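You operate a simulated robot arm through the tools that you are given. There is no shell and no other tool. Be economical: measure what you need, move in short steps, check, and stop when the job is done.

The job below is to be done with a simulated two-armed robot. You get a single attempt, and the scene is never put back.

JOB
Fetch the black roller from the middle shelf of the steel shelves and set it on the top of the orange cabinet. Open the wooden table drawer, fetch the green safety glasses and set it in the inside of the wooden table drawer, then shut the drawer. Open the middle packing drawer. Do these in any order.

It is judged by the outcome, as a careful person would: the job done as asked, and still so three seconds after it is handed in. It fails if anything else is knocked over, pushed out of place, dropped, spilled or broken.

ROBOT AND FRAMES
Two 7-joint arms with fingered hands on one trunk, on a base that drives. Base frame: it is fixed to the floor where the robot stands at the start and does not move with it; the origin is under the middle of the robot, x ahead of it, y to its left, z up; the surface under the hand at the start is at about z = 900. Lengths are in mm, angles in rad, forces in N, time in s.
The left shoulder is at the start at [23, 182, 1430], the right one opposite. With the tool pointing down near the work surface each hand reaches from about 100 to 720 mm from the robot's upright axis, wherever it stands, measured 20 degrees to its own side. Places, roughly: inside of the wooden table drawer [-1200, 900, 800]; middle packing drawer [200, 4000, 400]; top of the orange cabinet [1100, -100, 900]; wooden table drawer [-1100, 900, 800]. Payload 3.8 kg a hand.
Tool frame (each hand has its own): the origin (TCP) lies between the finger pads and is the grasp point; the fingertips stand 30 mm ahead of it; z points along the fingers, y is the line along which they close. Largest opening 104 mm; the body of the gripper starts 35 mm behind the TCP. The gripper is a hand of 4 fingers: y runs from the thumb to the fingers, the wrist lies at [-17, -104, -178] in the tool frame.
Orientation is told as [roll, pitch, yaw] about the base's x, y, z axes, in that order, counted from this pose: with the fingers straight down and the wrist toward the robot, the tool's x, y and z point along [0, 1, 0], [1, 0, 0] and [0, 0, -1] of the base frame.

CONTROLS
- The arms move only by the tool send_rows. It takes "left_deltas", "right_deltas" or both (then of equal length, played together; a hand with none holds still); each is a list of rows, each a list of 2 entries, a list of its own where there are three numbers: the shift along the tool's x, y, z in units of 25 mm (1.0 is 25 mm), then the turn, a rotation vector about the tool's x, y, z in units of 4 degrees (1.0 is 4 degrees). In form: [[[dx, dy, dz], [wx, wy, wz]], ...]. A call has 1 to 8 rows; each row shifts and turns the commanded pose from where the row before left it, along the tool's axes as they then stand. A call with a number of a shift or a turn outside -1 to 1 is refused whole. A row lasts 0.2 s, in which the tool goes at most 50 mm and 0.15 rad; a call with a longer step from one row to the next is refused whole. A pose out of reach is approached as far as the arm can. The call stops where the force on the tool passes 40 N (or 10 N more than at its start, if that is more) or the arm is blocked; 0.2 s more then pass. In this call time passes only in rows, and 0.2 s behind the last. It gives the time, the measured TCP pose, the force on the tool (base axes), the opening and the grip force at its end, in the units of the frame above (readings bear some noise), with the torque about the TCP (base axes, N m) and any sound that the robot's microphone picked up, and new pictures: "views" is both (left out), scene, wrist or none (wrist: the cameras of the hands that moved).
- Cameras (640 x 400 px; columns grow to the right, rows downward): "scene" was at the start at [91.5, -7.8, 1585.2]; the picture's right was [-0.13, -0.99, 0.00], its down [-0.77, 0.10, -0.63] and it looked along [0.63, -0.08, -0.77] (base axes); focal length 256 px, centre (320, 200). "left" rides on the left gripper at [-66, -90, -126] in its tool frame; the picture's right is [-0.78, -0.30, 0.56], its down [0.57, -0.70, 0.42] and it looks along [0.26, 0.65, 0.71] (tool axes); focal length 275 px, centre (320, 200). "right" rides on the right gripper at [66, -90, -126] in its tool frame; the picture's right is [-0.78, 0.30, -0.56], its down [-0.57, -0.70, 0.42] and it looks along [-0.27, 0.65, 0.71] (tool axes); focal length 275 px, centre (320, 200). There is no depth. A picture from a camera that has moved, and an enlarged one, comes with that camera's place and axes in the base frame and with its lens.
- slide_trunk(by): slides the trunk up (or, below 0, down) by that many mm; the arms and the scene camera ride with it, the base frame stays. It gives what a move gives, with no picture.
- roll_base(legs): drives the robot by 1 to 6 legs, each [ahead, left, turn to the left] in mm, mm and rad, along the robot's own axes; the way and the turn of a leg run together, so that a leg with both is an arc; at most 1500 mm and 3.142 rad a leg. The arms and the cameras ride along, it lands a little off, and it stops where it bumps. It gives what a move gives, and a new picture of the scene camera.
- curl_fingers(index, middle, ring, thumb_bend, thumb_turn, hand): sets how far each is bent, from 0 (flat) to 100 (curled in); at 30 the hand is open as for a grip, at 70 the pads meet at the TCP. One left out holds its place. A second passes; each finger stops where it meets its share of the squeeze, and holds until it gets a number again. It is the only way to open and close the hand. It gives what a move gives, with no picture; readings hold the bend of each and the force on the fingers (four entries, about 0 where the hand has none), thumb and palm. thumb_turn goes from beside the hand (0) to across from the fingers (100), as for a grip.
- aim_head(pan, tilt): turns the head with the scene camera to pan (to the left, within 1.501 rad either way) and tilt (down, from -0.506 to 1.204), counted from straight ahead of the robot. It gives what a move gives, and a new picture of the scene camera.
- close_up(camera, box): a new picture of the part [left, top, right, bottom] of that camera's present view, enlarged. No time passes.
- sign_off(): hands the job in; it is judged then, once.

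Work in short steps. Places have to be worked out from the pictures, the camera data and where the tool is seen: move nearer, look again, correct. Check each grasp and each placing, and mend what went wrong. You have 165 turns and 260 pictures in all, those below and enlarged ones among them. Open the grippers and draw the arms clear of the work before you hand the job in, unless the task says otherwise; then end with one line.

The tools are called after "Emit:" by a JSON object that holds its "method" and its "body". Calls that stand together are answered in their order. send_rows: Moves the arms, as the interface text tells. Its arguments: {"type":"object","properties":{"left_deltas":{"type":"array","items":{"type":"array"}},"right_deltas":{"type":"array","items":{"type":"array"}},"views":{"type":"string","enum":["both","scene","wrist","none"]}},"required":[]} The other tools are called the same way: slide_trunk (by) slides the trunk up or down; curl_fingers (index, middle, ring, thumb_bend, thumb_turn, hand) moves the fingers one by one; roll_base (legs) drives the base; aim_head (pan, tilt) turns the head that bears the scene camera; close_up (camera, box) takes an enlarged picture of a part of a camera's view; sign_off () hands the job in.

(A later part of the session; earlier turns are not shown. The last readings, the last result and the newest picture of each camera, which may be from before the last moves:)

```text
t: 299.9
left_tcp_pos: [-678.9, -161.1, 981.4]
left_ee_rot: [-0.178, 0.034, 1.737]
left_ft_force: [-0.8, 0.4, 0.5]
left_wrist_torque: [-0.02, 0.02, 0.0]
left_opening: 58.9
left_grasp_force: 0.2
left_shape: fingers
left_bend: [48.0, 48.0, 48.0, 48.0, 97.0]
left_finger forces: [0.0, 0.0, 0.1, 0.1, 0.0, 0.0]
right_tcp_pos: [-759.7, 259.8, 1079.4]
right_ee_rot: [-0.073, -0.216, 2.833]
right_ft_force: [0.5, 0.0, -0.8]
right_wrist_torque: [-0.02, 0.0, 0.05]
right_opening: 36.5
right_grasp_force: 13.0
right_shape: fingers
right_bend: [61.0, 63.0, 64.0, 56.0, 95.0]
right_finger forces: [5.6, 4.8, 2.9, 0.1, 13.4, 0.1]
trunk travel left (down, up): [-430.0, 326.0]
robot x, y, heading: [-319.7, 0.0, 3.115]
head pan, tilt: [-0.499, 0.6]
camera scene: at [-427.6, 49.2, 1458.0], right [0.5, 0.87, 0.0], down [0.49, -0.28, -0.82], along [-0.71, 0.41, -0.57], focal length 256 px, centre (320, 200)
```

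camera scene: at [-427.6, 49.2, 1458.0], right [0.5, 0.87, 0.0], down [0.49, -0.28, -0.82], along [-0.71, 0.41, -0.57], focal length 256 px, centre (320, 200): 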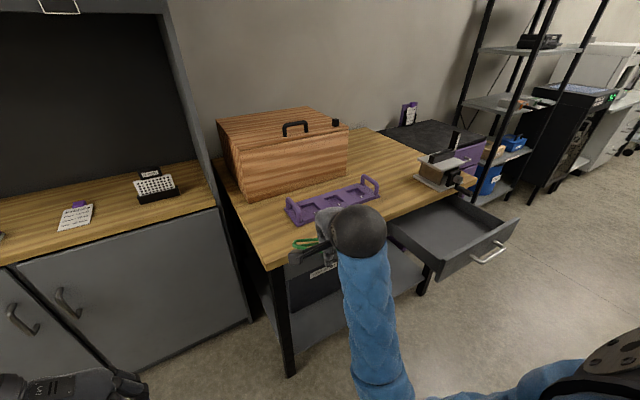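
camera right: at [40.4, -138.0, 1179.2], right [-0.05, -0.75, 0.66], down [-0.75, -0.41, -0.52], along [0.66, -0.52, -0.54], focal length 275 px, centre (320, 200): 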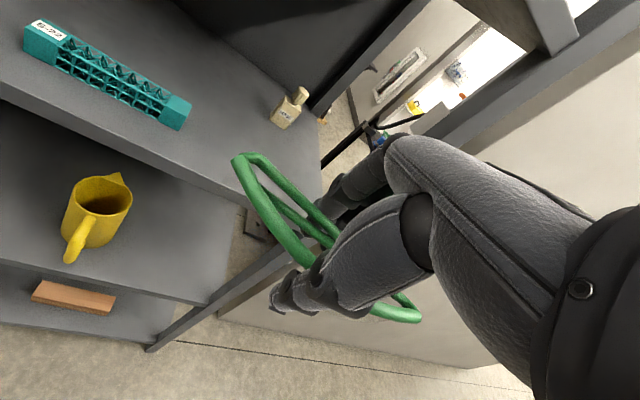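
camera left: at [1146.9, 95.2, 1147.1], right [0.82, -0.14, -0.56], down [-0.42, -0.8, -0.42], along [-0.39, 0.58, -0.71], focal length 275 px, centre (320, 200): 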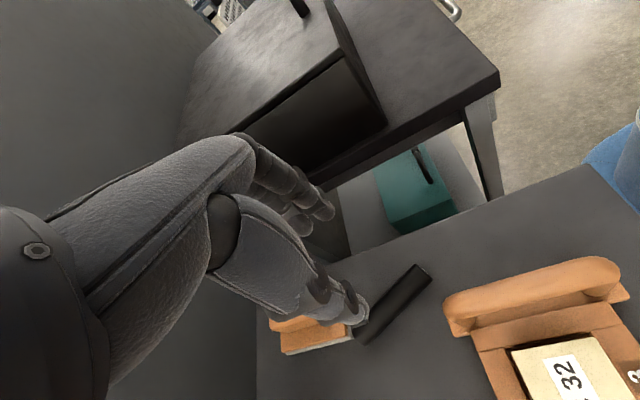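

Drawer front spans roughly y 660–1100 at x≈-708. Back off 70 and slide right 640.

Emit:
{"method": "roll_base", "body": {"legs": [[-70, 0, 0.025], [0, -640, 0]]}}

Emit:
{"method": "aim_head", "body": {"pan": -0.25, "tilt": 0.75}}

```text
t: 304.1
left_tcp_pos: [-605.1, 477.6, 982.3]
left_ee_rot: [-0.181, 0.035, 1.766]
left_ft_force: [-0.1, -0.4, 0.5]
left_wrist_torque: [-0.03, -0.02, 0.03]
left_opening: 58.7
left_grasp_force: 0.0
left_shape: fingers
left_bend: [48.0, 48.0, 48.0, 48.0, 97.0]
left_finger forces: [0.1, 0.0, 0.0, 0.1, 0.0, 0.0]
right_tcp_pos: [-699.0, 894.1, 1078.7]
right_ee_rot: [-0.07, -0.215, 2.865]
right_ft_force: [1.1, -0.1, -0.1]
right_wrist_torque: [0.0, 0.02, -0.03]
right_opening: 36.3
right_grasp_force: 12.9
right_shape: fingers
right_bend: [61.0, 63.0, 64.0, 56.0, 95.0]
right_finger forces: [5.6, 4.7, 2.8, 0.0, 13.4, 0.0]
trunk travel left (down, up): [-430.0, 326.0]
robot x, y, heading: [-249.2, 656.3, -3.137]
head pan, tilt: [-0.499, 0.6]
camera scene: at [-360.2, 695.5, 1458.0], right [0.47, 0.88, 0.0], down [0.5, -0.27, -0.82], along [-0.73, 0.39, -0.57], focal length 256 px, centre (320, 200)
```

scene: 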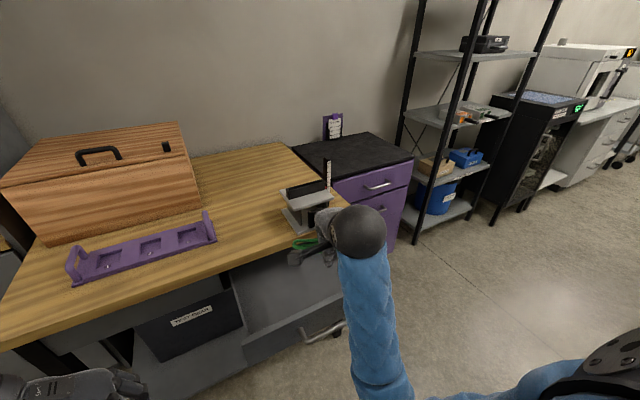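

```text
t: 304.9
left_tcp_pos: [-604.6, 476.7, 981.0]
left_ee_rot: [-0.179, 0.035, 1.766]
left_ft_force: [-0.3, -0.4, 0.4]
left_wrist_torque: [-0.02, -0.03, 0.03]
left_opening: 58.7
left_grasp_force: 0.1
left_shape: fingers
left_bend: [48.0, 48.0, 48.0, 48.0, 97.0]
left_finger forces: [0.1, 0.0, 0.1, 0.1, 0.1, 0.0]
right_tcp_pos: [-699.7, 895.5, 1079.2]
right_ee_rot: [-0.072, -0.215, 2.865]
right_ft_force: [-0.9, -0.2, -0.4]
right_wrist_torque: [0.02, 0.02, 0.01]
right_opening: 36.3
right_grasp_force: 12.7
right_shape: fingers
right_bend: [61.0, 63.0, 64.0, 56.0, 95.0]
right_finger forces: [5.6, 4.7, 2.8, 0.1, 13.5, 0.1]
trunk travel left (down, up): [-430.0, 326.0]
robot x, y, heading: [-252.1, 652.2, -3.137]
head pan, tilt: [-0.25, 0.75]
camera scene: at [-362.8, 673.0, 1445.2], right [0.24, 0.97, 0.0], down [0.66, -0.17, -0.73], along [-0.71, 0.18, -0.68], focal length 256 px, centre (320, 200)
```

scene: 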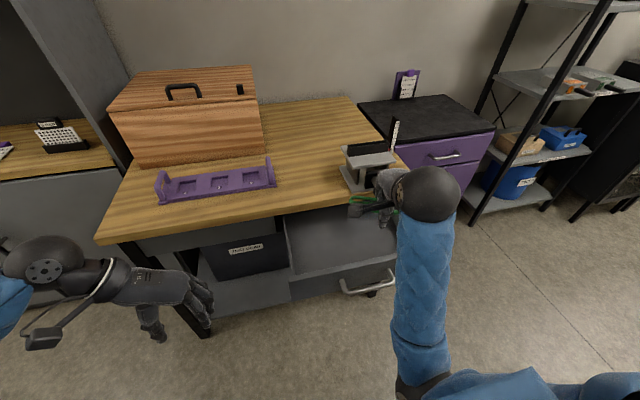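

Move over the drawer: to about [-822, 860, 1020], levelling the hand.

Emit:
{"method": "send_rows", "body": {"right_deltas": [[[0.58, 0.74, 0.61], [0.62, 0.2, -0.14]], [[0.58, 0.74, 0.61], [0.62, 0.2, -0.14]], [[0.58, 0.74, 0.61], [0.62, 0.2, -0.14]], [[0.58, 0.74, 0.61], [0.62, 0.2, -0.14]], [[0.58, 0.74, 0.61], [0.62, 0.2, -0.14]]], "views": "both"}}

```text
t: 306.1
left_tcp_pos: [-605.8, 476.2, 981.2]
left_ee_rot: [-0.177, 0.033, 1.768]
left_ft_force: [-0.2, 0.4, 0.6]
left_wrist_torque: [0.0, -0.01, 0.01]
left_opening: 58.8
left_grasp_force: 0.0
left_shape: fingers
left_bend: [48.0, 48.0, 48.0, 48.0, 97.0]
left_finger forces: [0.0, 0.0, 0.0, 0.1, 0.0, 0.1]
right_tcp_pos: [-815.6, 854.7, 1012.4]
right_ee_rot: [-0.004, 0.005, 2.905]
right_ft_force: [0.2, 0.3, -0.2]
right_wrist_torque: [-0.01, 0.0, 0.01]
right_opening: 36.2
right_grasp_force: 13.7
right_shape: fingers
right_bend: [61.0, 63.0, 64.0, 56.0, 95.0]
right_finger forces: [5.6, 4.7, 2.8, 0.0, 13.4, 0.1]
trunk travel left (down, up): [-430.0, 326.0]
robot x, y, heading: [-250.7, 650.1, -3.136]
head pan, tilt: [-0.25, 0.75]
camera scene: at [-363.5, 673.0, 1445.1], right [0.24, 0.97, 0.0], down [0.66, -0.17, -0.73], along [-0.71, 0.18, -0.68], focal length 256 px, centre (320, 200)
camera right: at [-745.7, 769.3, 1139.5], right [-0.11, 0.82, 0.56], down [0.82, 0.39, -0.42], along [-0.56, 0.41, -0.72], focal length 275 px, centre (320, 200)
```

scene: 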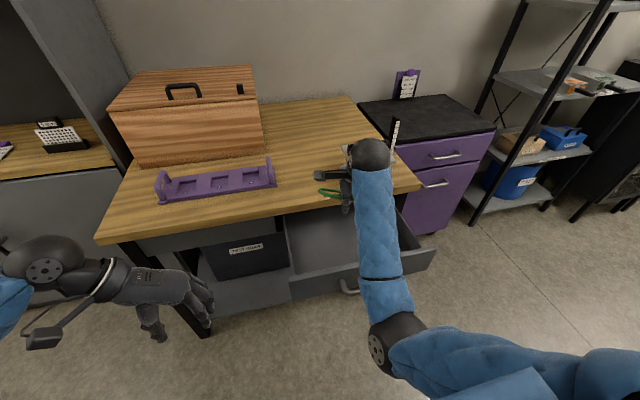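
right: 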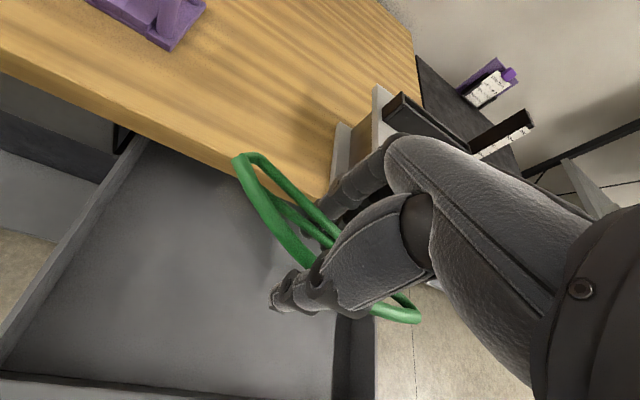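

The wrist view shows the drawer interior: y≈710–1015, x≈-950…-735. The hand is well centred. Nudge 14 mm further in and descend 135 mm.

Emit:
{"method": "send_rows", "body": {"right_deltas": [[[0.13, 0.55, 0.9], [0, 0, 0]], [[0, 0, 0.9], [0, 0, 0]], [[0, 0, 0.9], [0, 0, 0]], [[0, 0, 0.9], [0, 0, 0]], [[0, 0, 0.9], [0, 0, 0]], [[0, 0, 0.9], [0, 0, 0]]], "views": "both"}}

```text
t: 307.5
left_tcp_pos: [-605.0, 476.9, 981.7]
left_ee_rot: [-0.178, 0.034, 1.767]
left_ft_force: [-0.2, 0.5, -0.6]
left_wrist_torque: [-0.01, 0.0, 0.0]
left_opening: 58.8
left_grasp_force: 0.0
left_shape: fingers
left_bend: [48.0, 48.0, 48.0, 48.0, 97.0]
left_finger forces: [0.0, 0.0, 0.0, 0.0, 0.0, 0.1]
right_tcp_pos: [-829.8, 855.7, 878.0]
right_ee_rot: [-0.009, 0.003, 2.905]
right_ft_force: [-0.2, -0.5, -0.4]
right_wrist_torque: [0.0, 0.01, 0.01]
right_opening: 36.2
right_grasp_force: 13.2
right_shape: fingers
right_bend: [61.0, 63.0, 64.0, 56.0, 95.0]
right_finger forces: [5.7, 4.6, 2.8, 0.1, 13.2, 0.1]
trunk travel left (down, up): [-430.0, 326.0]
robot x, y, heading: [-248.1, 652.7, -3.131]
head pan, tilt: [-0.25, 0.75]
camera scene: at [-362.8, 673.0, 1445.2], right [0.24, 0.97, 0.0], down [0.66, -0.17, -0.73], along [-0.71, 0.18, -0.68], focal length 256 px, centre (320, 200)
camera right: at [-758.0, 769.3, 1003.9], right [-0.11, 0.82, 0.56], down [0.82, 0.39, -0.42], along [-0.56, 0.41, -0.71], focal length 275 px, centre (320, 200)
```

scene: 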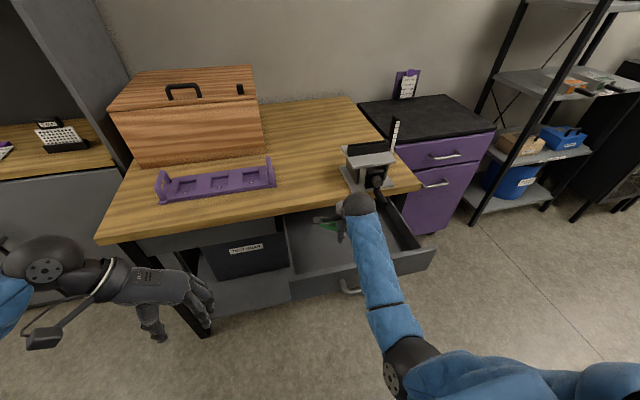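
right: 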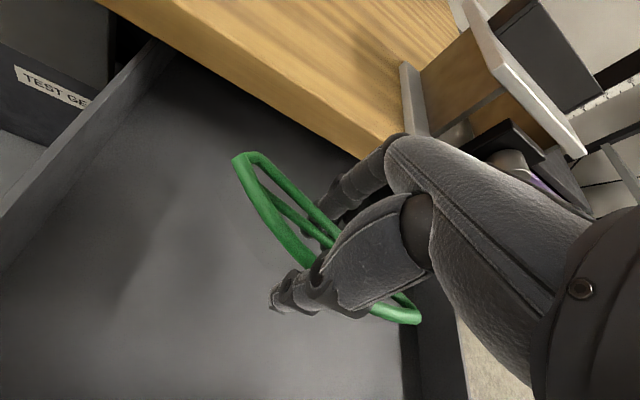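

Continue down 65 mm.

Emit:
{"method": "send_rows", "body": {"right_deltas": [[[0, 0, 0.7], [0, 0, 0]], [[0, 0, 0.7], [0, 0, 0]], [[0, 0, 0.6], [0, 0, 0]], [[0, 0, 0.6], [0, 0, 0]]], "views": "wrist"}}

Emit:
{"method": "close_up", "body": {"camera": "scene", "box": [280, 160, 450, 300]}}

```text
t: 308.5
left_tcp_pos: [-605.6, 476.6, 981.6]
left_ee_rot: [-0.177, 0.034, 1.764]
left_ft_force: [0.0, 0.3, -0.1]
left_wrist_torque: [-0.02, 0.02, 0.0]
left_opening: 58.9
left_grasp_force: 0.1
left_shape: fingers
left_bend: [48.0, 48.0, 48.0, 48.0, 97.0]
left_finger forces: [0.0, 0.1, 0.0, 0.0, 0.1, 0.0]
right_tcp_pos: [-827.1, 856.0, 810.3]
right_ee_rot: [-0.007, 0.003, 2.905]
right_ft_force: [1.1, 0.8, 0.4]
right_wrist_torque: [0.0, 0.0, -0.02]
right_opening: 36.1
right_grasp_force: 13.0
right_shape: fingers
right_bend: [61.0, 63.0, 64.0, 56.0, 95.0]
right_finger forces: [5.7, 4.6, 2.7, 0.0, 13.2, 0.0]
trunk travel left (down, up): [-430.0, 326.0]
robot x, y, heading: [-253.2, 652.6, -3.144]
head pan, tilt: [-0.25, 0.75]
camera right: at [-757.7, 769.6, 937.4], right [-0.11, 0.82, 0.56], down [0.82, 0.39, -0.42], along [-0.56, 0.41, -0.71], focal length 275 px, centre (320, 200)
```

right: 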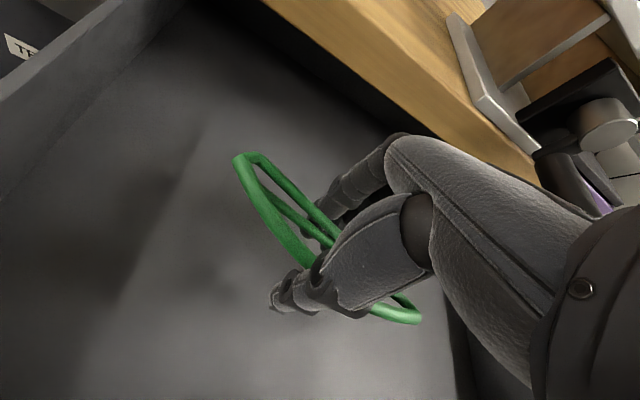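

```text
2.86 times, centred on (365, 230) of scene
camera zoom: at [-362.9, 673.0, 1445.2], right [0.24, 0.97, 0.0], down [0.66, -0.17, -0.73], along [-0.71, 0.18, -0.68], focal length 730 px, centre (191, 114)
```

zoom: 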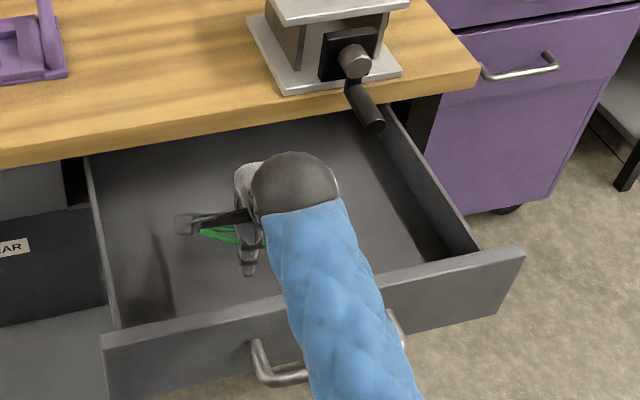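

Still free. Lower in 5 mm steps until the weight is taken.

Emit:
{"method": "send_rows", "body": {"right_deltas": [[[0, 0, 0.25], [0, 0, 0]], [[0, 0, 0.25], [0, 0, 0]], [[0, 0, 0.2], [0, 0, 0]], [[0, 0, 0.2], [0, 0, 0]]], "views": "wrist"}}

```text
t: 309.5
left_tcp_pos: [-604.8, 475.8, 982.9]
left_ee_rot: [-0.179, 0.033, 1.767]
left_ft_force: [0.8, 0.0, -0.3]
left_wrist_torque: [0.0, 0.01, 0.01]
left_opening: 58.8
left_grasp_force: 0.0
left_shape: fingers
left_bend: [48.0, 48.0, 48.0, 48.0, 97.0]
left_finger forces: [0.1, 0.1, 0.0, 0.0, 0.1, 0.0]
right_tcp_pos: [-827.8, 856.6, 789.2]
right_ee_rot: [-0.008, 0.003, 2.904]
right_ft_force: [0.1, 0.2, 0.3]
right_wrist_torque: [0.0, 0.02, -0.01]
right_opening: 36.3
right_grasp_force: 12.7
right_shape: fingers
right_bend: [61.0, 63.0, 64.0, 56.0, 95.0]
right_finger forces: [5.7, 4.6, 2.8, 0.1, 13.1, 0.1]
trunk travel left (down, up): [-430.0, 326.0]
robot x, y, heading: [-250.7, 651.7, -3.135]
head pan, tilt: [-0.25, 0.75]
camera right: at [-758.2, 769.3, 915.3], right [-0.11, 0.82, 0.56], down [0.82, 0.39, -0.42], along [-0.56, 0.41, -0.71], focal length 275 px, centre (320, 200)
```

right: 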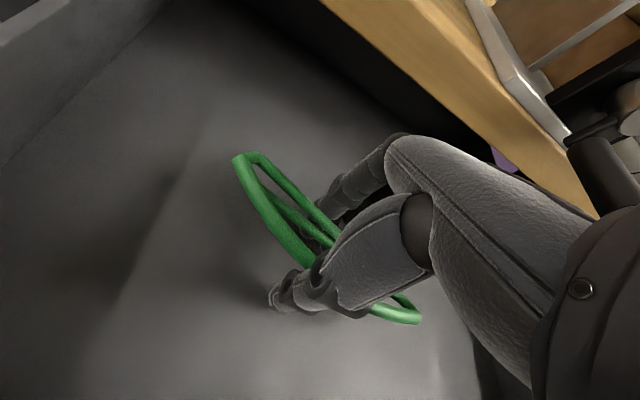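

Emit:
{"method": "send_rows", "body": {"right_deltas": [[[0, 0, 0.2], [0, 0, 0]], [[0, 0, 0.2], [0, 0, 0]], [[0, 0, 0.2], [0, 0, 0]]], "views": "wrist"}}

```text
t: 310.3
left_tcp_pos: [-602.9, 478.2, 982.9]
left_ee_rot: [-0.174, 0.033, 1.766]
left_ft_force: [-1.1, 0.4, 0.3]
left_wrist_torque: [0.01, 0.01, 0.03]
left_opening: 59.1
left_grasp_force: 0.1
left_shape: fingers
left_bend: [48.0, 48.0, 48.0, 48.0, 97.0]
left_finger forces: [0.0, 0.0, 0.1, 0.1, 0.1, 0.0]
right_tcp_pos: [-832.0, 856.3, 783.5]
right_ee_rot: [-0.004, -0.015, 2.904]
right_ft_force: [-0.8, 4.3, 32.3]
right_wrist_torque: [0.02, -0.36, -0.03]
right_opening: 36.1
right_grasp_force: 27.7
right_shape: fingers
right_bend: [61.0, 63.0, 65.0, 56.0, 95.0]
right_finger forces: [10.1, 12.4, 3.1, 0.0, 30.3, 0.0]
trunk travel left (down, up): [-430.0, 326.0]
robot x, y, heading: [-253.0, 653.3, -3.137]
head pan, tilt: [-0.25, 0.75]
camera right: at [-758.8, 768.9, 907.8], right [-0.1, 0.82, 0.56], down [0.81, 0.39, -0.43], along [-0.58, 0.42, -0.7], focal length 275 px, centre (320, 200)
```

right: 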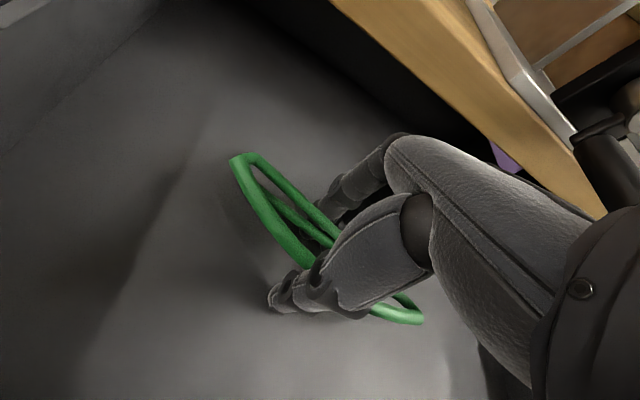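

Contact with the drawer floor at TCP≈784. Relieve 8 mm and open the fingers.

Emit:
{"method": "send_rows", "body": {"right_deltas": [[[0, 0, -0.34], [0, 0, 0]]], "views": "none"}}

Emit:
{"method": "curl_fingers", "body": {"hand": "right", "index": 54, "middle": 56, "ring": 56, "thumb_bend": 49}}

Emit:
{"method": "close_up", "body": {"camera": "right", "box": [0, 0, 640, 400]}}

```text
t: 310.7
left_tcp_pos: [-603.9, 476.3, 981.3]
left_ee_rot: [-0.175, 0.032, 1.767]
left_ft_force: [0.3, 0.6, 0.1]
left_wrist_torque: [0.02, 0.04, -0.03]
left_opening: 58.7
left_grasp_force: 0.0
left_shape: fingers
left_bend: [48.0, 48.0, 48.0, 48.0, 97.0]
left_finger forces: [0.0, 0.0, 0.1, 0.0, 0.1, 0.1]
right_tcp_pos: [-826.8, 856.5, 783.9]
right_ee_rot: [-0.006, 0.005, 2.904]
right_ft_force: [-0.7, 3.8, 13.6]
right_wrist_torque: [0.24, 0.22, -0.08]
right_opening: 36.1
right_grasp_force: 19.8
right_shape: fingers
right_bend: [61.0, 63.0, 65.0, 56.0, 95.0]
right_finger forces: [11.9, 10.2, 3.2, 0.1, 14.6, 0.0]
trunk travel left (down, up): [-430.0, 326.0]
robot x, y, heading: [-251.8, 652.5, -3.135]
head pan, tilt: [-0.25, 0.75]
```

```text
t: 311.7
left_tcp_pos: [-604.2, 476.4, 981.8]
left_ee_rot: [-0.175, 0.033, 1.767]
left_ft_force: [-0.2, -0.5, -0.4]
left_wrist_torque: [0.0, 0.01, 0.05]
left_opening: 58.6
left_grasp_force: 0.1
left_shape: fingers
left_bend: [48.0, 48.0, 48.0, 48.0, 97.0]
left_finger forces: [0.0, 0.0, 0.0, 0.0, 0.1, 0.0]
right_tcp_pos: [-826.9, 854.6, 784.2]
right_ee_rot: [-0.006, 0.004, 2.906]
right_ft_force: [0.0, 0.2, 9.2]
right_wrist_torque: [0.07, 0.22, 0.03]
right_opening: 46.8
right_grasp_force: 4.2
right_shape: fingers
right_bend: [56.0, 56.0, 56.0, 49.0, 97.0]
right_finger forces: [3.3, 5.5, 0.1, 0.0, 0.0, 0.0]
trunk travel left (down, up): [-430.0, 326.0]
robot x, y, heading: [-253.3, 650.7, -3.135]
head pan, tilt: [-0.25, 0.75]
```

```text
1.00 times, centred on (320, 200) of right (not enlarged: the box is as wide or as high as the picture)
camera zoom: at [-756.7, 768.0, 910.4], right [-0.11, 0.82, 0.56], down [0.82, 0.39, -0.42], along [-0.56, 0.41, -0.71], focal length 275 px, centre (320, 200)
```

zoom: 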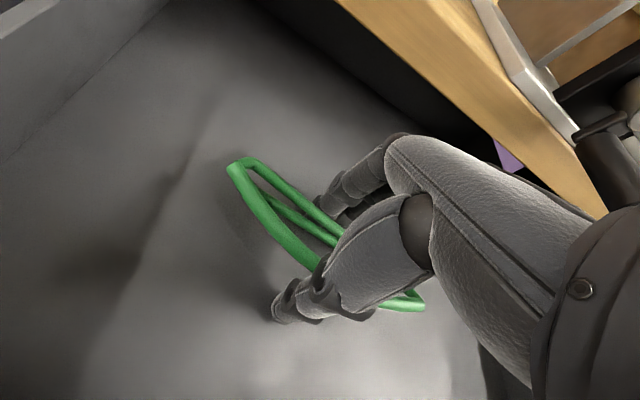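

Released; the glasses rest on the drawer floor. Rise 6 mm, open wider, then lift out.

Emit:
{"method": "send_rows", "body": {"right_deltas": [[[0, 0, -0.25], [0, 0, 0]]], "views": "none"}}

Emit:
{"method": "curl_fingers", "body": {"hand": "right", "index": 38, "middle": 38, "ring": 38, "thumb_bend": 38}}

Emit:
{"method": "send_rows", "body": {"right_deltas": [[[0, 0, -0.5], [0, 0, 0]], [[0, 0, -0.9], [0, 0, 0]], [[0, 0, -0.9], [0, 0, 0]], [[0, 0, -0.9], [0, 0, 0]], [[0, 0, -0.9], [0, 0, 0]], [[0, 0, -0.9], [0, 0, 0]], [[0, 0, -0.9], [0, 0, 0]], [[0, 0, -0.9], [0, 0, 0]]], "views": "both"}}

```text
t: 312.1
left_tcp_pos: [-604.9, 476.8, 980.5]
left_ee_rot: [-0.178, 0.033, 1.766]
left_ft_force: [-0.2, 0.6, -0.8]
left_wrist_torque: [0.01, 0.0, -0.02]
left_opening: 58.8
left_grasp_force: 0.0
left_shape: fingers
left_bend: [48.0, 48.0, 48.0, 48.0, 97.0]
left_finger forces: [0.1, 0.0, 0.1, 0.0, 0.0, 0.0]
right_tcp_pos: [-826.8, 855.4, 788.1]
right_ee_rot: [-0.007, 0.007, 2.904]
right_ft_force: [0.0, 0.2, 0.2]
right_wrist_torque: [0.01, -0.01, -0.03]
right_opening: 49.4
right_grasp_force: 0.1
right_shape: fingers
right_bend: [54.0, 56.0, 56.0, 49.0, 97.0]
right_finger forces: [0.1, 0.1, 0.0, 0.0, 0.0, 0.0]
trunk travel left (down, up): [-430.0, 326.0]
robot x, y, heading: [-251.9, 651.0, -3.131]
head pan, tilt: [-0.25, 0.75]
```

```text
t: 313.1
left_tcp_pos: [-605.9, 477.1, 980.4]
left_ee_rot: [-0.177, 0.034, 1.768]
left_ft_force: [0.3, -0.1, 0.1]
left_wrist_torque: [0.0, 0.0, 0.01]
left_opening: 58.8
left_grasp_force: 0.1
left_shape: fingers
left_bend: [48.0, 48.0, 48.0, 48.0, 97.0]
left_finger forces: [0.0, 0.0, 0.1, 0.0, 0.0, 0.1]
right_tcp_pos: [-827.6, 854.6, 790.1]
right_ee_rot: [-0.007, 0.005, 2.904]
right_ft_force: [0.6, 0.0, -1.0]
right_wrist_torque: [0.0, 0.03, 0.0]
right_opening: 84.4
right_grasp_force: 0.1
right_shape: fingers
right_bend: [38.0, 38.0, 38.0, 38.0, 97.0]
right_finger forces: [0.0, 0.1, 0.0, 0.1, 0.1, 0.0]
trunk travel left (down, up): [-430.0, 326.0]
robot x, y, heading: [-250.6, 648.6, -3.139]
head pan, tilt: [-0.25, 0.75]
```

```text
t: 314.9
left_tcp_pos: [-606.2, 475.9, 981.8]
left_ee_rot: [-0.178, 0.032, 1.766]
left_ft_force: [0.1, 0.2, -0.8]
left_wrist_torque: [0.02, -0.06, -0.02]
left_opening: 58.7
left_grasp_force: 0.0
left_shape: fingers
left_bend: [48.0, 48.0, 48.0, 48.0, 97.0]
left_finger forces: [0.1, 0.0, 0.0, 0.0, 0.0, 0.1]
right_tcp_pos: [-828.4, 854.1, 959.8]
right_ee_rot: [-0.006, 0.003, 2.905]
right_ft_force: [-1.5, -0.1, -0.3]
right_wrist_torque: [0.03, -0.01, -0.01]
right_opening: 84.3
right_grasp_force: 0.0
right_shape: fingers
right_bend: [38.0, 38.0, 38.0, 38.0, 97.0]
right_finger forces: [0.0, 0.0, 0.1, 0.0, 0.1, 0.0]
trunk travel left (down, up): [-430.0, 326.0]
robot x, y, heading: [-255.6, 645.3, -3.137]
head pan, tilt: [-0.25, 0.75]
camera scene: at [-362.8, 672.8, 1445.2], right [0.24, 0.97, 0.0], down [0.66, -0.17, -0.73], along [-0.71, 0.18, -0.68], focal length 256 px, centre (320, 200)
camera right: at [-758.4, 768.3, 1086.4], right [-0.11, 0.82, 0.56], down [0.82, 0.39, -0.42], along [-0.56, 0.41, -0.71], focal length 275 px, centre (320, 200)
```

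scene: 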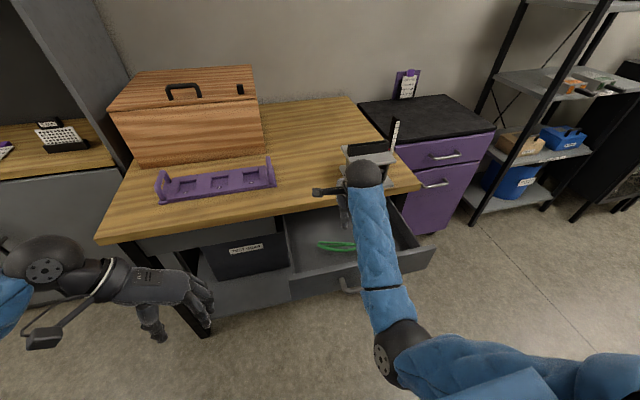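
right: 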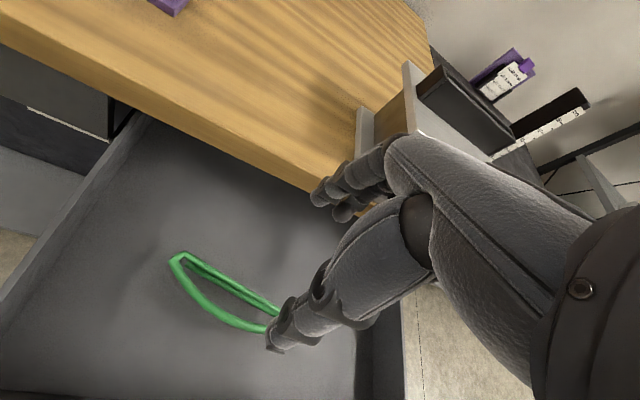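

The glasses lie flat in the drawer, below the rim. To shut it: back the base 165, draw the hand back in front of the handle, lower, and push.

Emit:
{"method": "roll_base", "body": {"legs": [[-165, 20, 0]]}}

Emit:
{"method": "send_rows", "body": {"right_deltas": [[[0.23, -0.95, 0], [0, 0, 0]], [[0.23, -0.95, 0], [0, 0, 0]], [[0.23, -0.95, 0], [0, 0, 0]], [[0.23, -0.95, 0], [0, 0, 0]], [[0.23, -0.95, 0], [0, 0, 0]]], "views": "both"}}

```text
t: 316.4
left_tcp_pos: [-440.3, 457.5, 981.5]
left_ee_rot: [-0.177, 0.032, 1.766]
left_ft_force: [0.5, 0.2, -0.3]
left_wrist_torque: [-0.03, 0.02, 0.02]
left_opening: 58.5
left_grasp_force: 0.0
left_shape: fingers
left_bend: [48.0, 48.0, 48.0, 48.0, 97.0]
left_finger forces: [0.1, 0.1, 0.0, 0.1, 0.0, 0.0]
right_tcp_pos: [-663.5, 836.8, 959.8]
right_ee_rot: [-0.007, 0.001, 2.903]
right_ft_force: [0.8, 0.7, 0.2]
right_wrist_torque: [0.0, 0.01, 0.0]
right_opening: 84.1
right_grasp_force: 0.0
right_shape: fingers
right_bend: [38.0, 38.0, 38.0, 38.0, 97.0]
right_finger forces: [0.0, 0.0, 0.0, 0.0, 0.1, 0.0]
trunk travel left (down, up): [-430.0, 326.0]
robot x, y, heading: [-86.3, 634.5, -3.137]
head pan, tilt: [-0.25, 0.75]
camera scene: at [-196.2, 653.3, 1445.3], right [0.24, 0.97, 0.0], down [0.66, -0.16, -0.73], along [-0.71, 0.18, -0.68], focal length 256 px, centre (320, 200)
```

scene: 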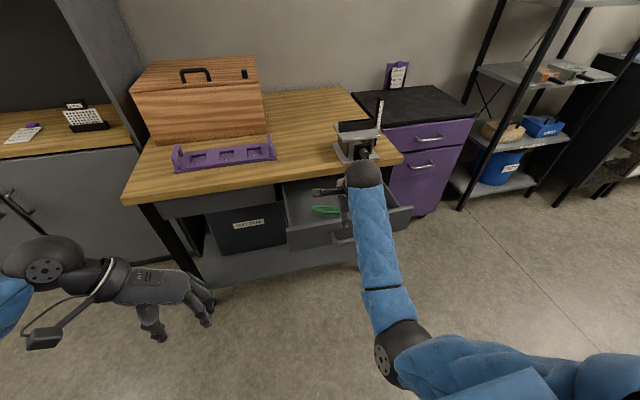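

```text
t: 317.3
left_tcp_pos: [-439.7, 457.5, 982.2]
left_ee_rot: [-0.178, 0.035, 1.766]
left_ft_force: [-0.4, -0.7, 0.6]
left_wrist_torque: [-0.01, -0.01, 0.02]
left_opening: 58.5
left_grasp_force: 0.0
left_shape: fingers
left_bend: [48.0, 48.0, 48.0, 48.0, 97.0]
left_finger forces: [0.1, 0.0, 0.0, 0.1, 0.0, 0.1]
right_tcp_pos: [-646.9, 840.2, 1042.6]
right_ee_rot: [-0.037, -0.189, 2.865]
right_ft_force: [0.5, -0.7, -0.4]
right_wrist_torque: [-0.03, 0.02, 0.03]
right_opening: 84.5
right_grasp_force: 0.0
right_shape: fingers
right_bend: [38.0, 38.0, 38.0, 38.0, 97.0]
right_finger forces: [0.1, 0.0, 0.0, 0.1, 0.0, 0.1]
trunk travel left (down, up): [-430.0, 326.0]
robot x, y, heading: [-83.8, 635.1, -3.138]
head pan, tilt: [-0.25, 0.75]
stopped in row 4 (right hand): the arm was blocked; the commanded pose is now the measured one
camera scene: at [-197.8, 653.8, 1445.2], right [0.24, 0.97, 0.0], down [0.66, -0.17, -0.73], along [-0.71, 0.18, -0.68], focal length 256 px, centre (320, 200)
camera right: at [-559.2, 742.4, 1148.2], right [0.03, 0.78, 0.63], down [0.75, 0.4, -0.53], along [-0.66, 0.49, -0.57], focal length 275 px, centre (320, 200)
```

scene: 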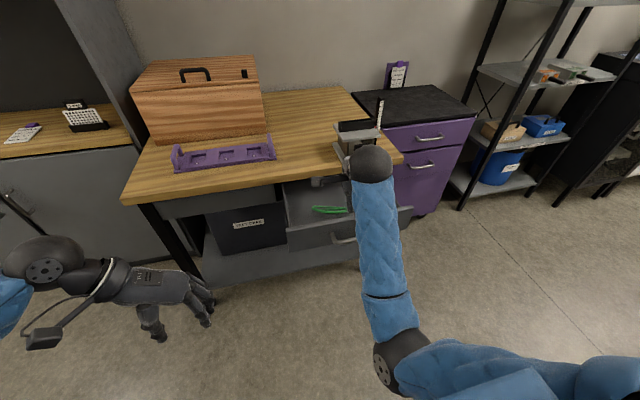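
right: 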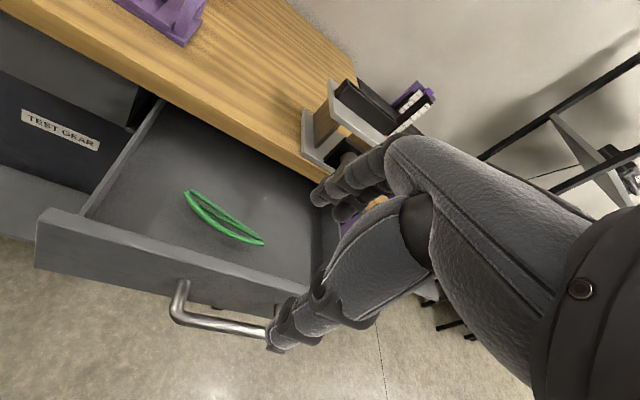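

The arm's fold limits retraction at this height. I'll raise the trunk 200 so the hand hangs lower relative to the shoulder, then lower the arm, which allows it to retract.

Emit:
{"method": "slide_trunk", "body": {"by": 200}}

Emit:
{"method": "send_rows", "body": {"right_deltas": [[[0, 0, 1], [0.68, 0.13, 0]], [[0, 0, 1], [0.68, 0.13, 0]], [[0, 0, 1], [0.68, 0.13, 0]], [[0, 0, 1], [0.68, 0.13, 0]], [[0, 0, 1], [0, 0, 0]], [[0, 0, 1], [0, 0, 0]], [[0, 0, 1], [0, 0, 0]], [[0, 0, 1], [0, 0, 0]]], "views": "none"}}

Emit:
{"method": "send_rows", "body": {"right_deltas": [[[0, 0, 1], [0, 0, 0]], [[0, 0, 1], [0, 0, 0]], [[0.23, -0.95, 0], [0, 0, 0]], [[0.23, -0.95, 0], [0, 0, 0]], [[0.23, -0.95, 0], [0, 0, 0]], [[0.23, -0.95, 0], [0, 0, 0]], [[0.23, -0.95, 0], [0, 0, 0]]], "views": "both"}}

```text
t: 319.4
left_tcp_pos: [-440.4, 456.8, 1181.8]
left_ee_rot: [-0.178, 0.031, 1.767]
left_ft_force: [0.9, -0.2, 0.2]
left_wrist_torque: [0.0, 0.0, -0.01]
left_opening: 58.6
left_grasp_force: 0.1
left_shape: fingers
left_bend: [48.0, 48.0, 48.0, 48.0, 97.0]
left_finger forces: [0.1, 0.0, 0.0, 0.1, 0.0, 0.1]
right_tcp_pos: [-647.2, 861.5, 1240.9]
right_ee_rot: [-0.074, -0.198, 2.853]
right_ft_force: [-0.1, -0.2, -0.3]
right_wrist_torque: [-0.02, -0.01, 0.0]
right_opening: 84.3
right_grasp_force: 0.0
right_shape: fingers
right_bend: [38.0, 38.0, 38.0, 38.0, 97.0]
right_finger forces: [0.0, 0.1, 0.0, 0.0, 0.0, 0.0]
trunk travel left (down, up): [-630.0, 126.0]
robot x, y, heading: [-85.2, 632.4, -3.135]
head pan, tilt: [-0.25, 0.75]
```

```text
t: 321.2
left_tcp_pos: [-441.5, 459.2, 1181.6]
left_ee_rot: [-0.177, 0.035, 1.767]
left_ft_force: [-0.2, 0.4, -0.2]
left_wrist_torque: [-0.01, 0.01, 0.0]
left_opening: 58.5
left_grasp_force: 0.1
left_shape: fingers
left_bend: [48.0, 48.0, 48.0, 48.0, 97.0]
left_finger forces: [0.0, 0.0, 0.0, 0.1, 0.0, 0.0]
right_tcp_pos: [-663.6, 848.4, 1051.9]
right_ee_rot: [0.004, -0.01, 2.861]
right_ft_force: [-0.5, -0.6, -0.4]
right_wrist_torque: [0.0, 0.01, -0.02]
right_opening: 84.3
right_grasp_force: 0.2
right_shape: fingers
right_bend: [38.0, 38.0, 38.0, 38.0, 97.0]
right_finger forces: [0.0, 0.0, 0.0, 0.0, 0.1, 0.0]
trunk travel left (down, up): [-630.0, 126.0]
robot x, y, heading: [-87.1, 629.1, -3.141]
head pan, tilt: [-0.25, 0.75]
```

```text
t: 322.5
left_tcp_pos: [-439.6, 457.3, 1182.1]
left_ee_rot: [-0.176, 0.035, 1.767]
left_ft_force: [-0.7, -0.2, -0.7]
left_wrist_torque: [-0.01, 0.01, 0.02]
left_opening: 58.8
left_grasp_force: 0.0
left_shape: fingers
left_bend: [48.0, 48.0, 48.0, 48.0, 97.0]
left_finger forces: [0.1, 0.0, 0.0, 0.1, 0.1, 0.1]
right_tcp_pos: [-673.1, 873.8, 1083.5]
right_ee_rot: [-0.039, -0.193, 2.828]
right_ft_force: [-0.3, 0.3, -0.2]
right_wrist_torque: [0.03, -0.05, -0.03]
right_opening: 84.2
right_grasp_force: 0.0
right_shape: fingers
right_bend: [38.0, 38.0, 38.0, 38.0, 97.0]
right_finger forces: [0.1, 0.0, 0.0, 0.0, 0.0, 0.1]
trunk travel left (down, up): [-630.0, 126.0]
robot x, y, heading: [-85.3, 633.0, -3.139]
head pan, tilt: [-0.25, 0.75]
stopped in row 6 (right hand): the arm was blocked; the commanded pose is now the measured one
camera scene: at [-176.2, 653.8, 1645.9], right [0.24, 0.97, 0.0], down [0.66, -0.17, -0.73], along [-0.71, 0.18, -0.68], focal length 256 px, centre (320, 200)
camera right: at [-589.6, 770.9, 1187.3], right [0.06, 0.77, 0.63], down [0.76, 0.37, -0.53], along [-0.64, 0.52, -0.56], focal length 275 px, centre (320, 200)
```

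scene: 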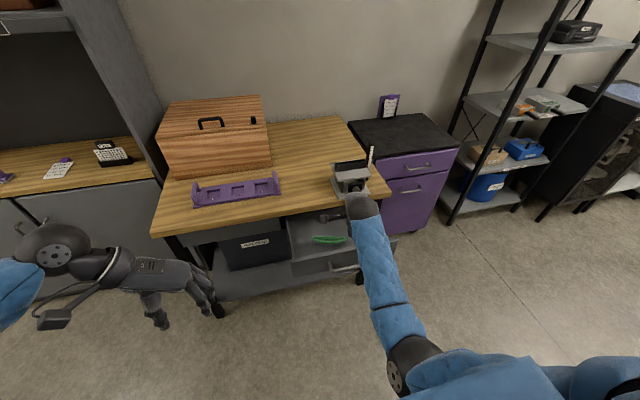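
right: 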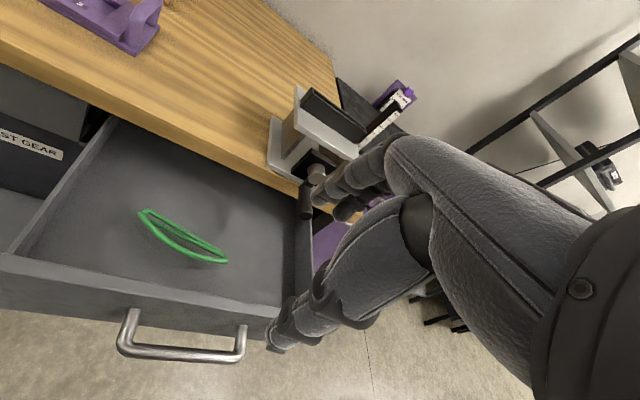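

The right arm's elbow configuration won't let it come back far enough. I'll push with the left hand instead: slide right 430 to align it with the handle, and then lower it.

Emit:
{"method": "roll_base", "body": {"legs": [[0, -420, 0]]}}

Emit:
{"method": "slide_trunk", "body": {"by": -200}}

Emit:
{"method": "send_rows", "body": {"left_deltas": [[[0, 0, 1], [0, 0.6, 0]], [[0, 0, 1], [0, 0.6, 0]], [[0, 0, 1], [0, 0.6, 0]], [[0, 0, 1], [0, 0.6, 0]], [[0, 0, 1], [0, 0.2, 0]], [[0, 0, 1], [0, 0, 0]], [[0, 0, 1], [0, 0, 0]], [[0, 0, 0.7], [0, 0, 0]]], "right_deltas": [[[0, 0.2, -1], [0, 0, 0]], [[0, 0.2, -1], [0, 0, 0]], [[0, 0.2, -1], [0, 0, 0]], [[0, 0.2, -1], [0, 0, 0]], [[0, 0.2, -1], [0, 0, 0]], [[0, 0.2, -1], [0, 0, 0]], [[0, 0.2, -1], [0, 0, 0]], [[0, 0, 0], [0, 0, 0]]], "views": "both"}}

```text
t: 325.0
left_tcp_pos: [-442.4, 875.6, 1182.0]
left_ee_rot: [-0.179, 0.034, 1.76]
left_ft_force: [0.4, -0.7, -0.3]
left_wrist_torque: [-0.03, 0.0, 0.03]
left_opening: 58.5
left_grasp_force: 0.1
left_shape: fingers
left_bend: [48.0, 48.0, 48.0, 48.0, 97.0]
left_finger forces: [0.1, 0.0, 0.0, 0.0, 0.1, 0.0]
right_tcp_pos: [-671.4, 1291.1, 1082.0]
right_ee_rot: [-0.041, -0.191, 2.822]
right_ft_force: [0.3, 0.3, -0.7]
right_wrist_torque: [0.0, 0.0, 0.0]
right_opening: 84.4
right_grasp_force: 0.1
right_shape: fingers
right_bend: [38.0, 38.0, 38.0, 38.0, 97.0]
right_finger forces: [0.0, 0.0, 0.1, 0.0, 0.0, 0.0]
trunk travel left (down, up): [-630.0, 126.0]
robot x, y, heading: [-84.7, 1042.8, 3.141]
head pan, tilt: [-0.25, 0.75]
camera scene: at [-177.2, 1068.7, 1645.9], right [0.25, 0.97, 0.0], down [0.66, -0.17, -0.73], along [-0.71, 0.18, -0.68], focal length 256 px, centre (320, 200)
```

scene: 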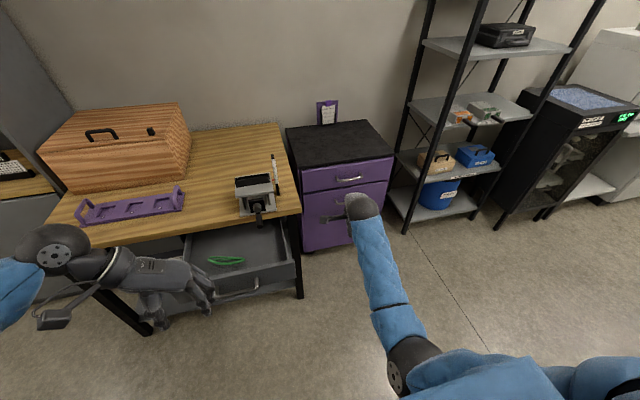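

```text
t: 327.2
left_tcp_pos: [-442.9, 873.7, 981.6]
left_ee_rot: [-0.177, 0.034, 1.762]
left_ft_force: [0.3, 1.1, 0.1]
left_wrist_torque: [-0.01, 0.02, 0.01]
left_opening: 58.5
left_grasp_force: 0.0
left_shape: fingers
left_bend: [48.0, 48.0, 48.0, 48.0, 97.0]
left_finger forces: [0.1, 0.1, 0.0, 0.0, 0.0, 0.0]
right_tcp_pos: [-673.5, 1311.8, 884.2]
right_ee_rot: [-0.076, -0.208, 2.817]
right_ft_force: [0.0, 0.2, 0.0]
right_wrist_torque: [-0.03, 0.02, 0.01]
right_opening: 84.4
right_grasp_force: 0.0
right_shape: fingers
right_bend: [38.0, 38.0, 38.0, 38.0, 97.0]
right_finger forces: [0.0, 0.1, 0.1, 0.1, 0.0, 0.0]
trunk travel left (down, up): [-430.0, 326.0]
robot x, y, heading: [-85.8, 1048.5, 3.142]
head pan, tilt: [-0.25, 0.75]
```

```text
t: 329.0
left_tcp_pos: [-429.4, 869.4, 788.2]
left_ee_rot: [0.003, 0.034, 1.76]
left_ft_force: [0.2, 0.2, -0.4]
left_wrist_torque: [-0.01, 0.0, -0.02]
left_opening: 58.4
left_grasp_force: 0.0
left_shape: fingers
left_bend: [48.0, 48.0, 48.0, 48.0, 97.0]
left_finger forces: [0.1, 0.0, 0.0, 0.0, 0.1, 0.0]
right_tcp_pos: [-676.3, 1287.7, 1062.2]
right_ee_rot: [-0.043, -0.195, 2.817]
right_ft_force: [-0.5, -0.3, -0.1]
right_wrist_torque: [-0.01, 0.01, -0.01]
right_opening: 84.3
right_grasp_force: 0.0
right_shape: fingers
right_bend: [38.0, 38.0, 38.0, 38.0, 97.0]
right_finger forces: [0.1, 0.0, 0.0, 0.1, 0.0, 0.1]
trunk travel left (down, up): [-430.0, 326.0]
robot x, y, heading: [-87.7, 1047.2, 3.145]
head pan, tilt: [-0.25, 0.75]
camera scene: at [-198.9, 1068.4, 1445.1], right [0.25, 0.97, 0.0], down [0.66, -0.17, -0.73], along [-0.71, 0.18, -0.68], focal length 256 px, centre (320, 200)
camera right: at [-593.6, 1183.8, 1166.0], right [0.07, 0.77, 0.64], down [0.77, 0.37, -0.53], along [-0.64, 0.52, -0.56], focal length 275 px, centre (320, 200)
camera left: at [-348.8, 798.9, 915.3], right [0.82, -0.16, -0.55], down [-0.43, -0.81, -0.4], along [-0.38, 0.56, -0.73], focal length 275 px, centre (320, 200)
```

scene: 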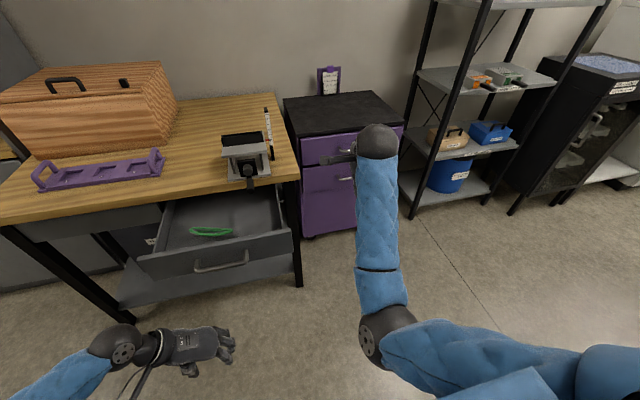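
right: 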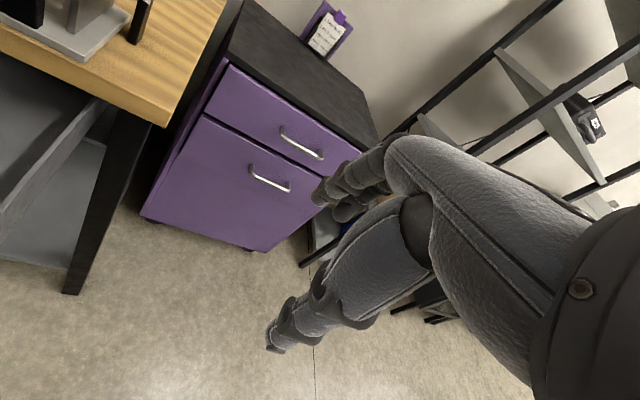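
left: 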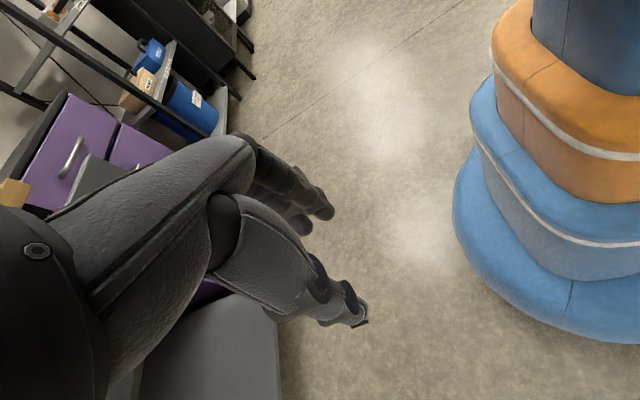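

Left hand is in front of the handle at the right height. Tilt the fingertips forward 20° so they lead, then drive ahead toward the handle.

Emit:
{"method": "send_rows", "body": {"left_deltas": [[[0, 0, 0], [0, 1, 0]], [[0, 0, 0], [0, 1, 0]], [[0, 0, 0], [0, 1, 0]], [[0, 0, 0], [0, 1, 0]], [[0, 0, 0], [0, 1, 0]]], "views": "none"}}

Emit:
{"method": "roll_base", "body": {"legs": [[130, 0, 0]]}}

Emit:
{"method": "aim_head", "body": {"pan": 0.3, "tilt": 0.8}}

```text
t: 330.2
left_tcp_pos: [-430.3, 869.9, 789.1]
left_ee_rot: [0.354, 0.033, 1.761]
left_ft_force: [-0.3, 0.4, 0.0]
left_wrist_torque: [-0.03, 0.03, 0.01]
left_opening: 58.7
left_grasp_force: 0.1
left_shape: fingers
left_bend: [48.0, 48.0, 48.0, 48.0, 97.0]
left_finger forces: [0.0, 0.0, 0.0, 0.1, 0.1, 0.0]
right_tcp_pos: [-675.3, 1285.3, 1061.9]
right_ee_rot: [-0.044, -0.197, 2.821]
right_ft_force: [0.5, 0.1, 0.2]
right_wrist_torque: [-0.01, 0.0, 0.02]
right_opening: 84.2
right_grasp_force: 0.0
right_shape: fingers
right_bend: [38.0, 38.0, 38.0, 38.0, 97.0]
right_finger forces: [0.1, 0.1, 0.0, 0.1, 0.0, 0.0]
trunk travel left (down, up): [-430.0, 326.0]
robot x, y, heading: [-85.9, 1047.3, 3.137]
head pan, tilt: [-0.25, 0.75]
```

```text
t: 331.5
left_tcp_pos: [-562.5, 869.5, 788.5]
left_ee_rot: [0.35, 0.035, 1.759]
left_ft_force: [0.2, -0.1, -0.2]
left_wrist_torque: [-0.01, -0.02, 0.02]
left_opening: 58.6
left_grasp_force: 0.1
left_shape: fingers
left_bend: [48.0, 48.0, 48.0, 48.0, 97.0]
left_finger forces: [0.1, 0.0, 0.0, 0.0, 0.1, 0.1]
right_tcp_pos: [-809.5, 1287.6, 1060.2]
right_ee_rot: [-0.045, -0.192, 2.819]
right_ft_force: [-0.8, 0.4, -0.5]
right_wrist_torque: [0.04, 0.0, -0.02]
right_opening: 84.2
right_grasp_force: 0.0
right_shape: fingers
right_bend: [38.0, 38.0, 38.0, 38.0, 97.0]
right_finger forces: [0.1, 0.0, 0.0, 0.0, 0.1, 0.0]
trunk travel left (down, up): [-430.0, 326.0]
robot x, y, heading: [-218.9, 1047.6, 3.14]
head pan, tilt: [-0.25, 0.75]
camera scene: at [-332.4, 1068.6, 1444.9], right [0.25, 0.97, 0.0], down [0.66, -0.17, -0.73], along [-0.71, 0.18, -0.68], focal length 256 px, centre (320, 200)
```

scene: 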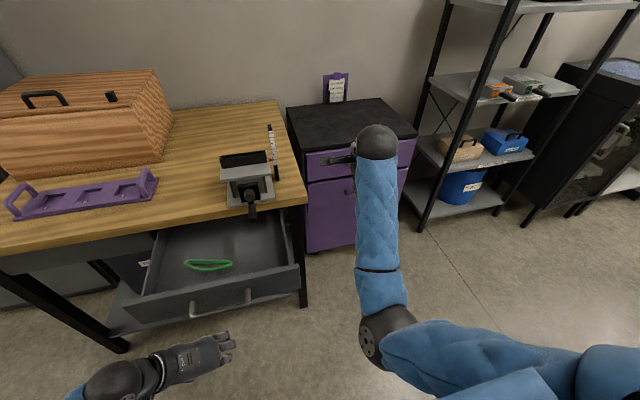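

```text
t: 332.5
left_tcp_pos: [-561.1, 870.3, 788.8]
left_ee_rot: [0.352, 0.034, 1.759]
left_ft_force: [0.5, 0.0, -0.6]
left_wrist_torque: [0.03, 0.04, 0.01]
left_opening: 58.5
left_grasp_force: 0.0
left_shape: fingers
left_bend: [48.0, 48.0, 48.0, 48.0, 97.0]
left_finger forces: [0.0, 0.0, 0.0, 0.0, 0.1, 0.0]
right_tcp_pos: [-806.9, 1288.3, 1061.3]
right_ee_rot: [-0.045, -0.195, 2.819]
right_ft_force: [1.1, -0.4, -0.7]
right_wrist_torque: [0.01, -0.02, 0.03]
right_opening: 84.2
right_grasp_force: 0.2
right_shape: fingers
right_bend: [38.0, 38.0, 38.0, 38.0, 97.0]
right_finger forces: [0.0, 0.1, 0.1, 0.1, 0.1, 0.1]
trunk travel left (down, up): [-430.0, 326.0]
robot x, y, heading: [-222.9, 1045.9, 3.141]
head pan, tilt: [0.3, 0.799]
camera scene: at [-327.1, 1024.3, 1441.2], right [-0.29, 0.96, 0.0], down [0.69, 0.21, -0.7], along [-0.67, -0.2, -0.72], focal length 256 px, centre (320, 200)
```

scene: 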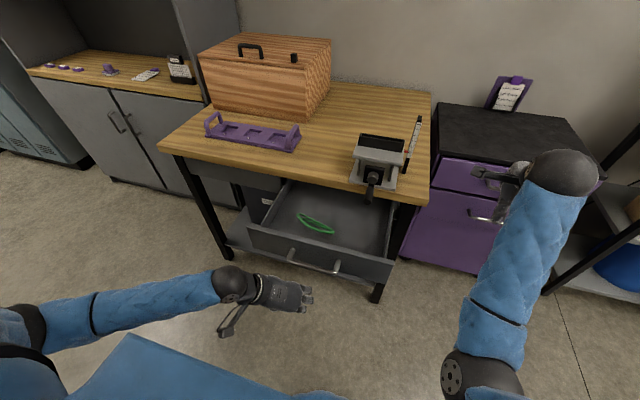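

Aligned with the handle. Push ahead: 150 first.

Emit:
{"method": "roll_base", "body": {"legs": [[150, 0, 0]]}}

```text
t: 333.8
left_tcp_pos: [-714.7, 869.8, 788.7]
left_ee_rot: [0.351, 0.035, 1.762]
left_ft_force: [0.3, -0.1, -0.5]
left_wrist_torque: [0.01, -0.01, 0.02]
left_opening: 58.4
left_grasp_force: 0.1
left_shape: fingers
left_bend: [48.0, 48.0, 48.0, 48.0, 97.0]
left_finger forces: [0.0, 0.0, 0.0, 0.0, 0.0, 0.0]
right_tcp_pos: [-961.3, 1289.2, 1060.1]
right_ee_rot: [-0.046, -0.192, 2.822]
right_ft_force: [-1.9, -0.6, -0.3]
right_wrist_torque: [-0.01, -0.04, 0.02]
right_opening: 84.3
right_grasp_force: 0.1
right_shape: fingers
right_bend: [38.0, 38.0, 38.0, 38.0, 97.0]
right_finger forces: [0.1, 0.0, 0.1, 0.0, 0.0, 0.0]
trunk travel left (down, up): [-430.0, 326.0]
robot x, y, heading: [-367.9, 1047.0, 3.135]
head pan, tilt: [0.3, 0.799]
camera scene: at [-481.5, 1024.3, 1441.0], right [-0.29, 0.96, 0.0], down [0.69, 0.21, -0.7], along [-0.67, -0.21, -0.72], focal length 256 px, centre (320, 200)
```

scene: 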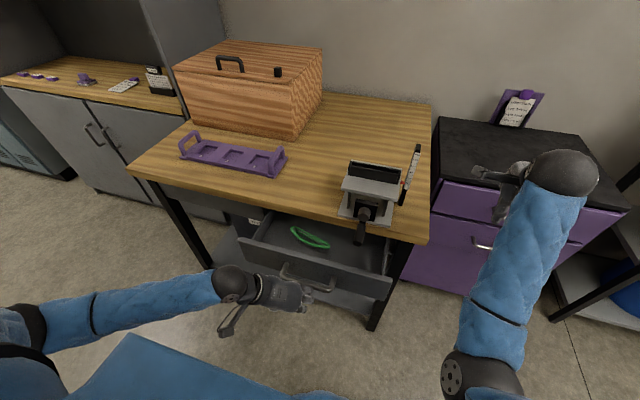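

Emit:
{"method": "close_up", "body": {"camera": "scene", "box": [200, 180, 420, 340]}}

```text
2.50 times, centred on (310, 260) of scene
camera zoom: at [-481.5, 1024.3, 1441.0], right [-0.29, 0.96, 0.0], down [0.69, 0.21, -0.7], along [-0.67, -0.21, -0.72], focal length 639 px, centre (345, 50)
```

zoom: 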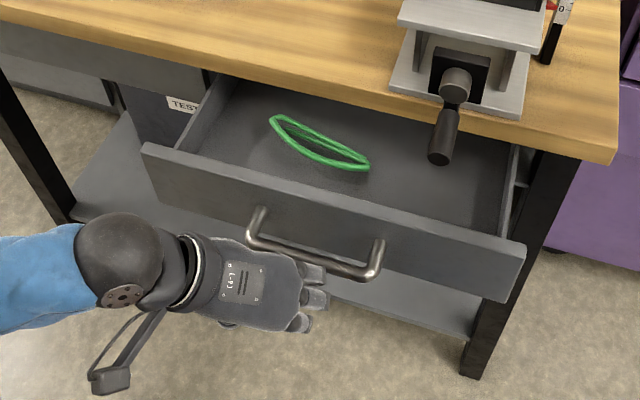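

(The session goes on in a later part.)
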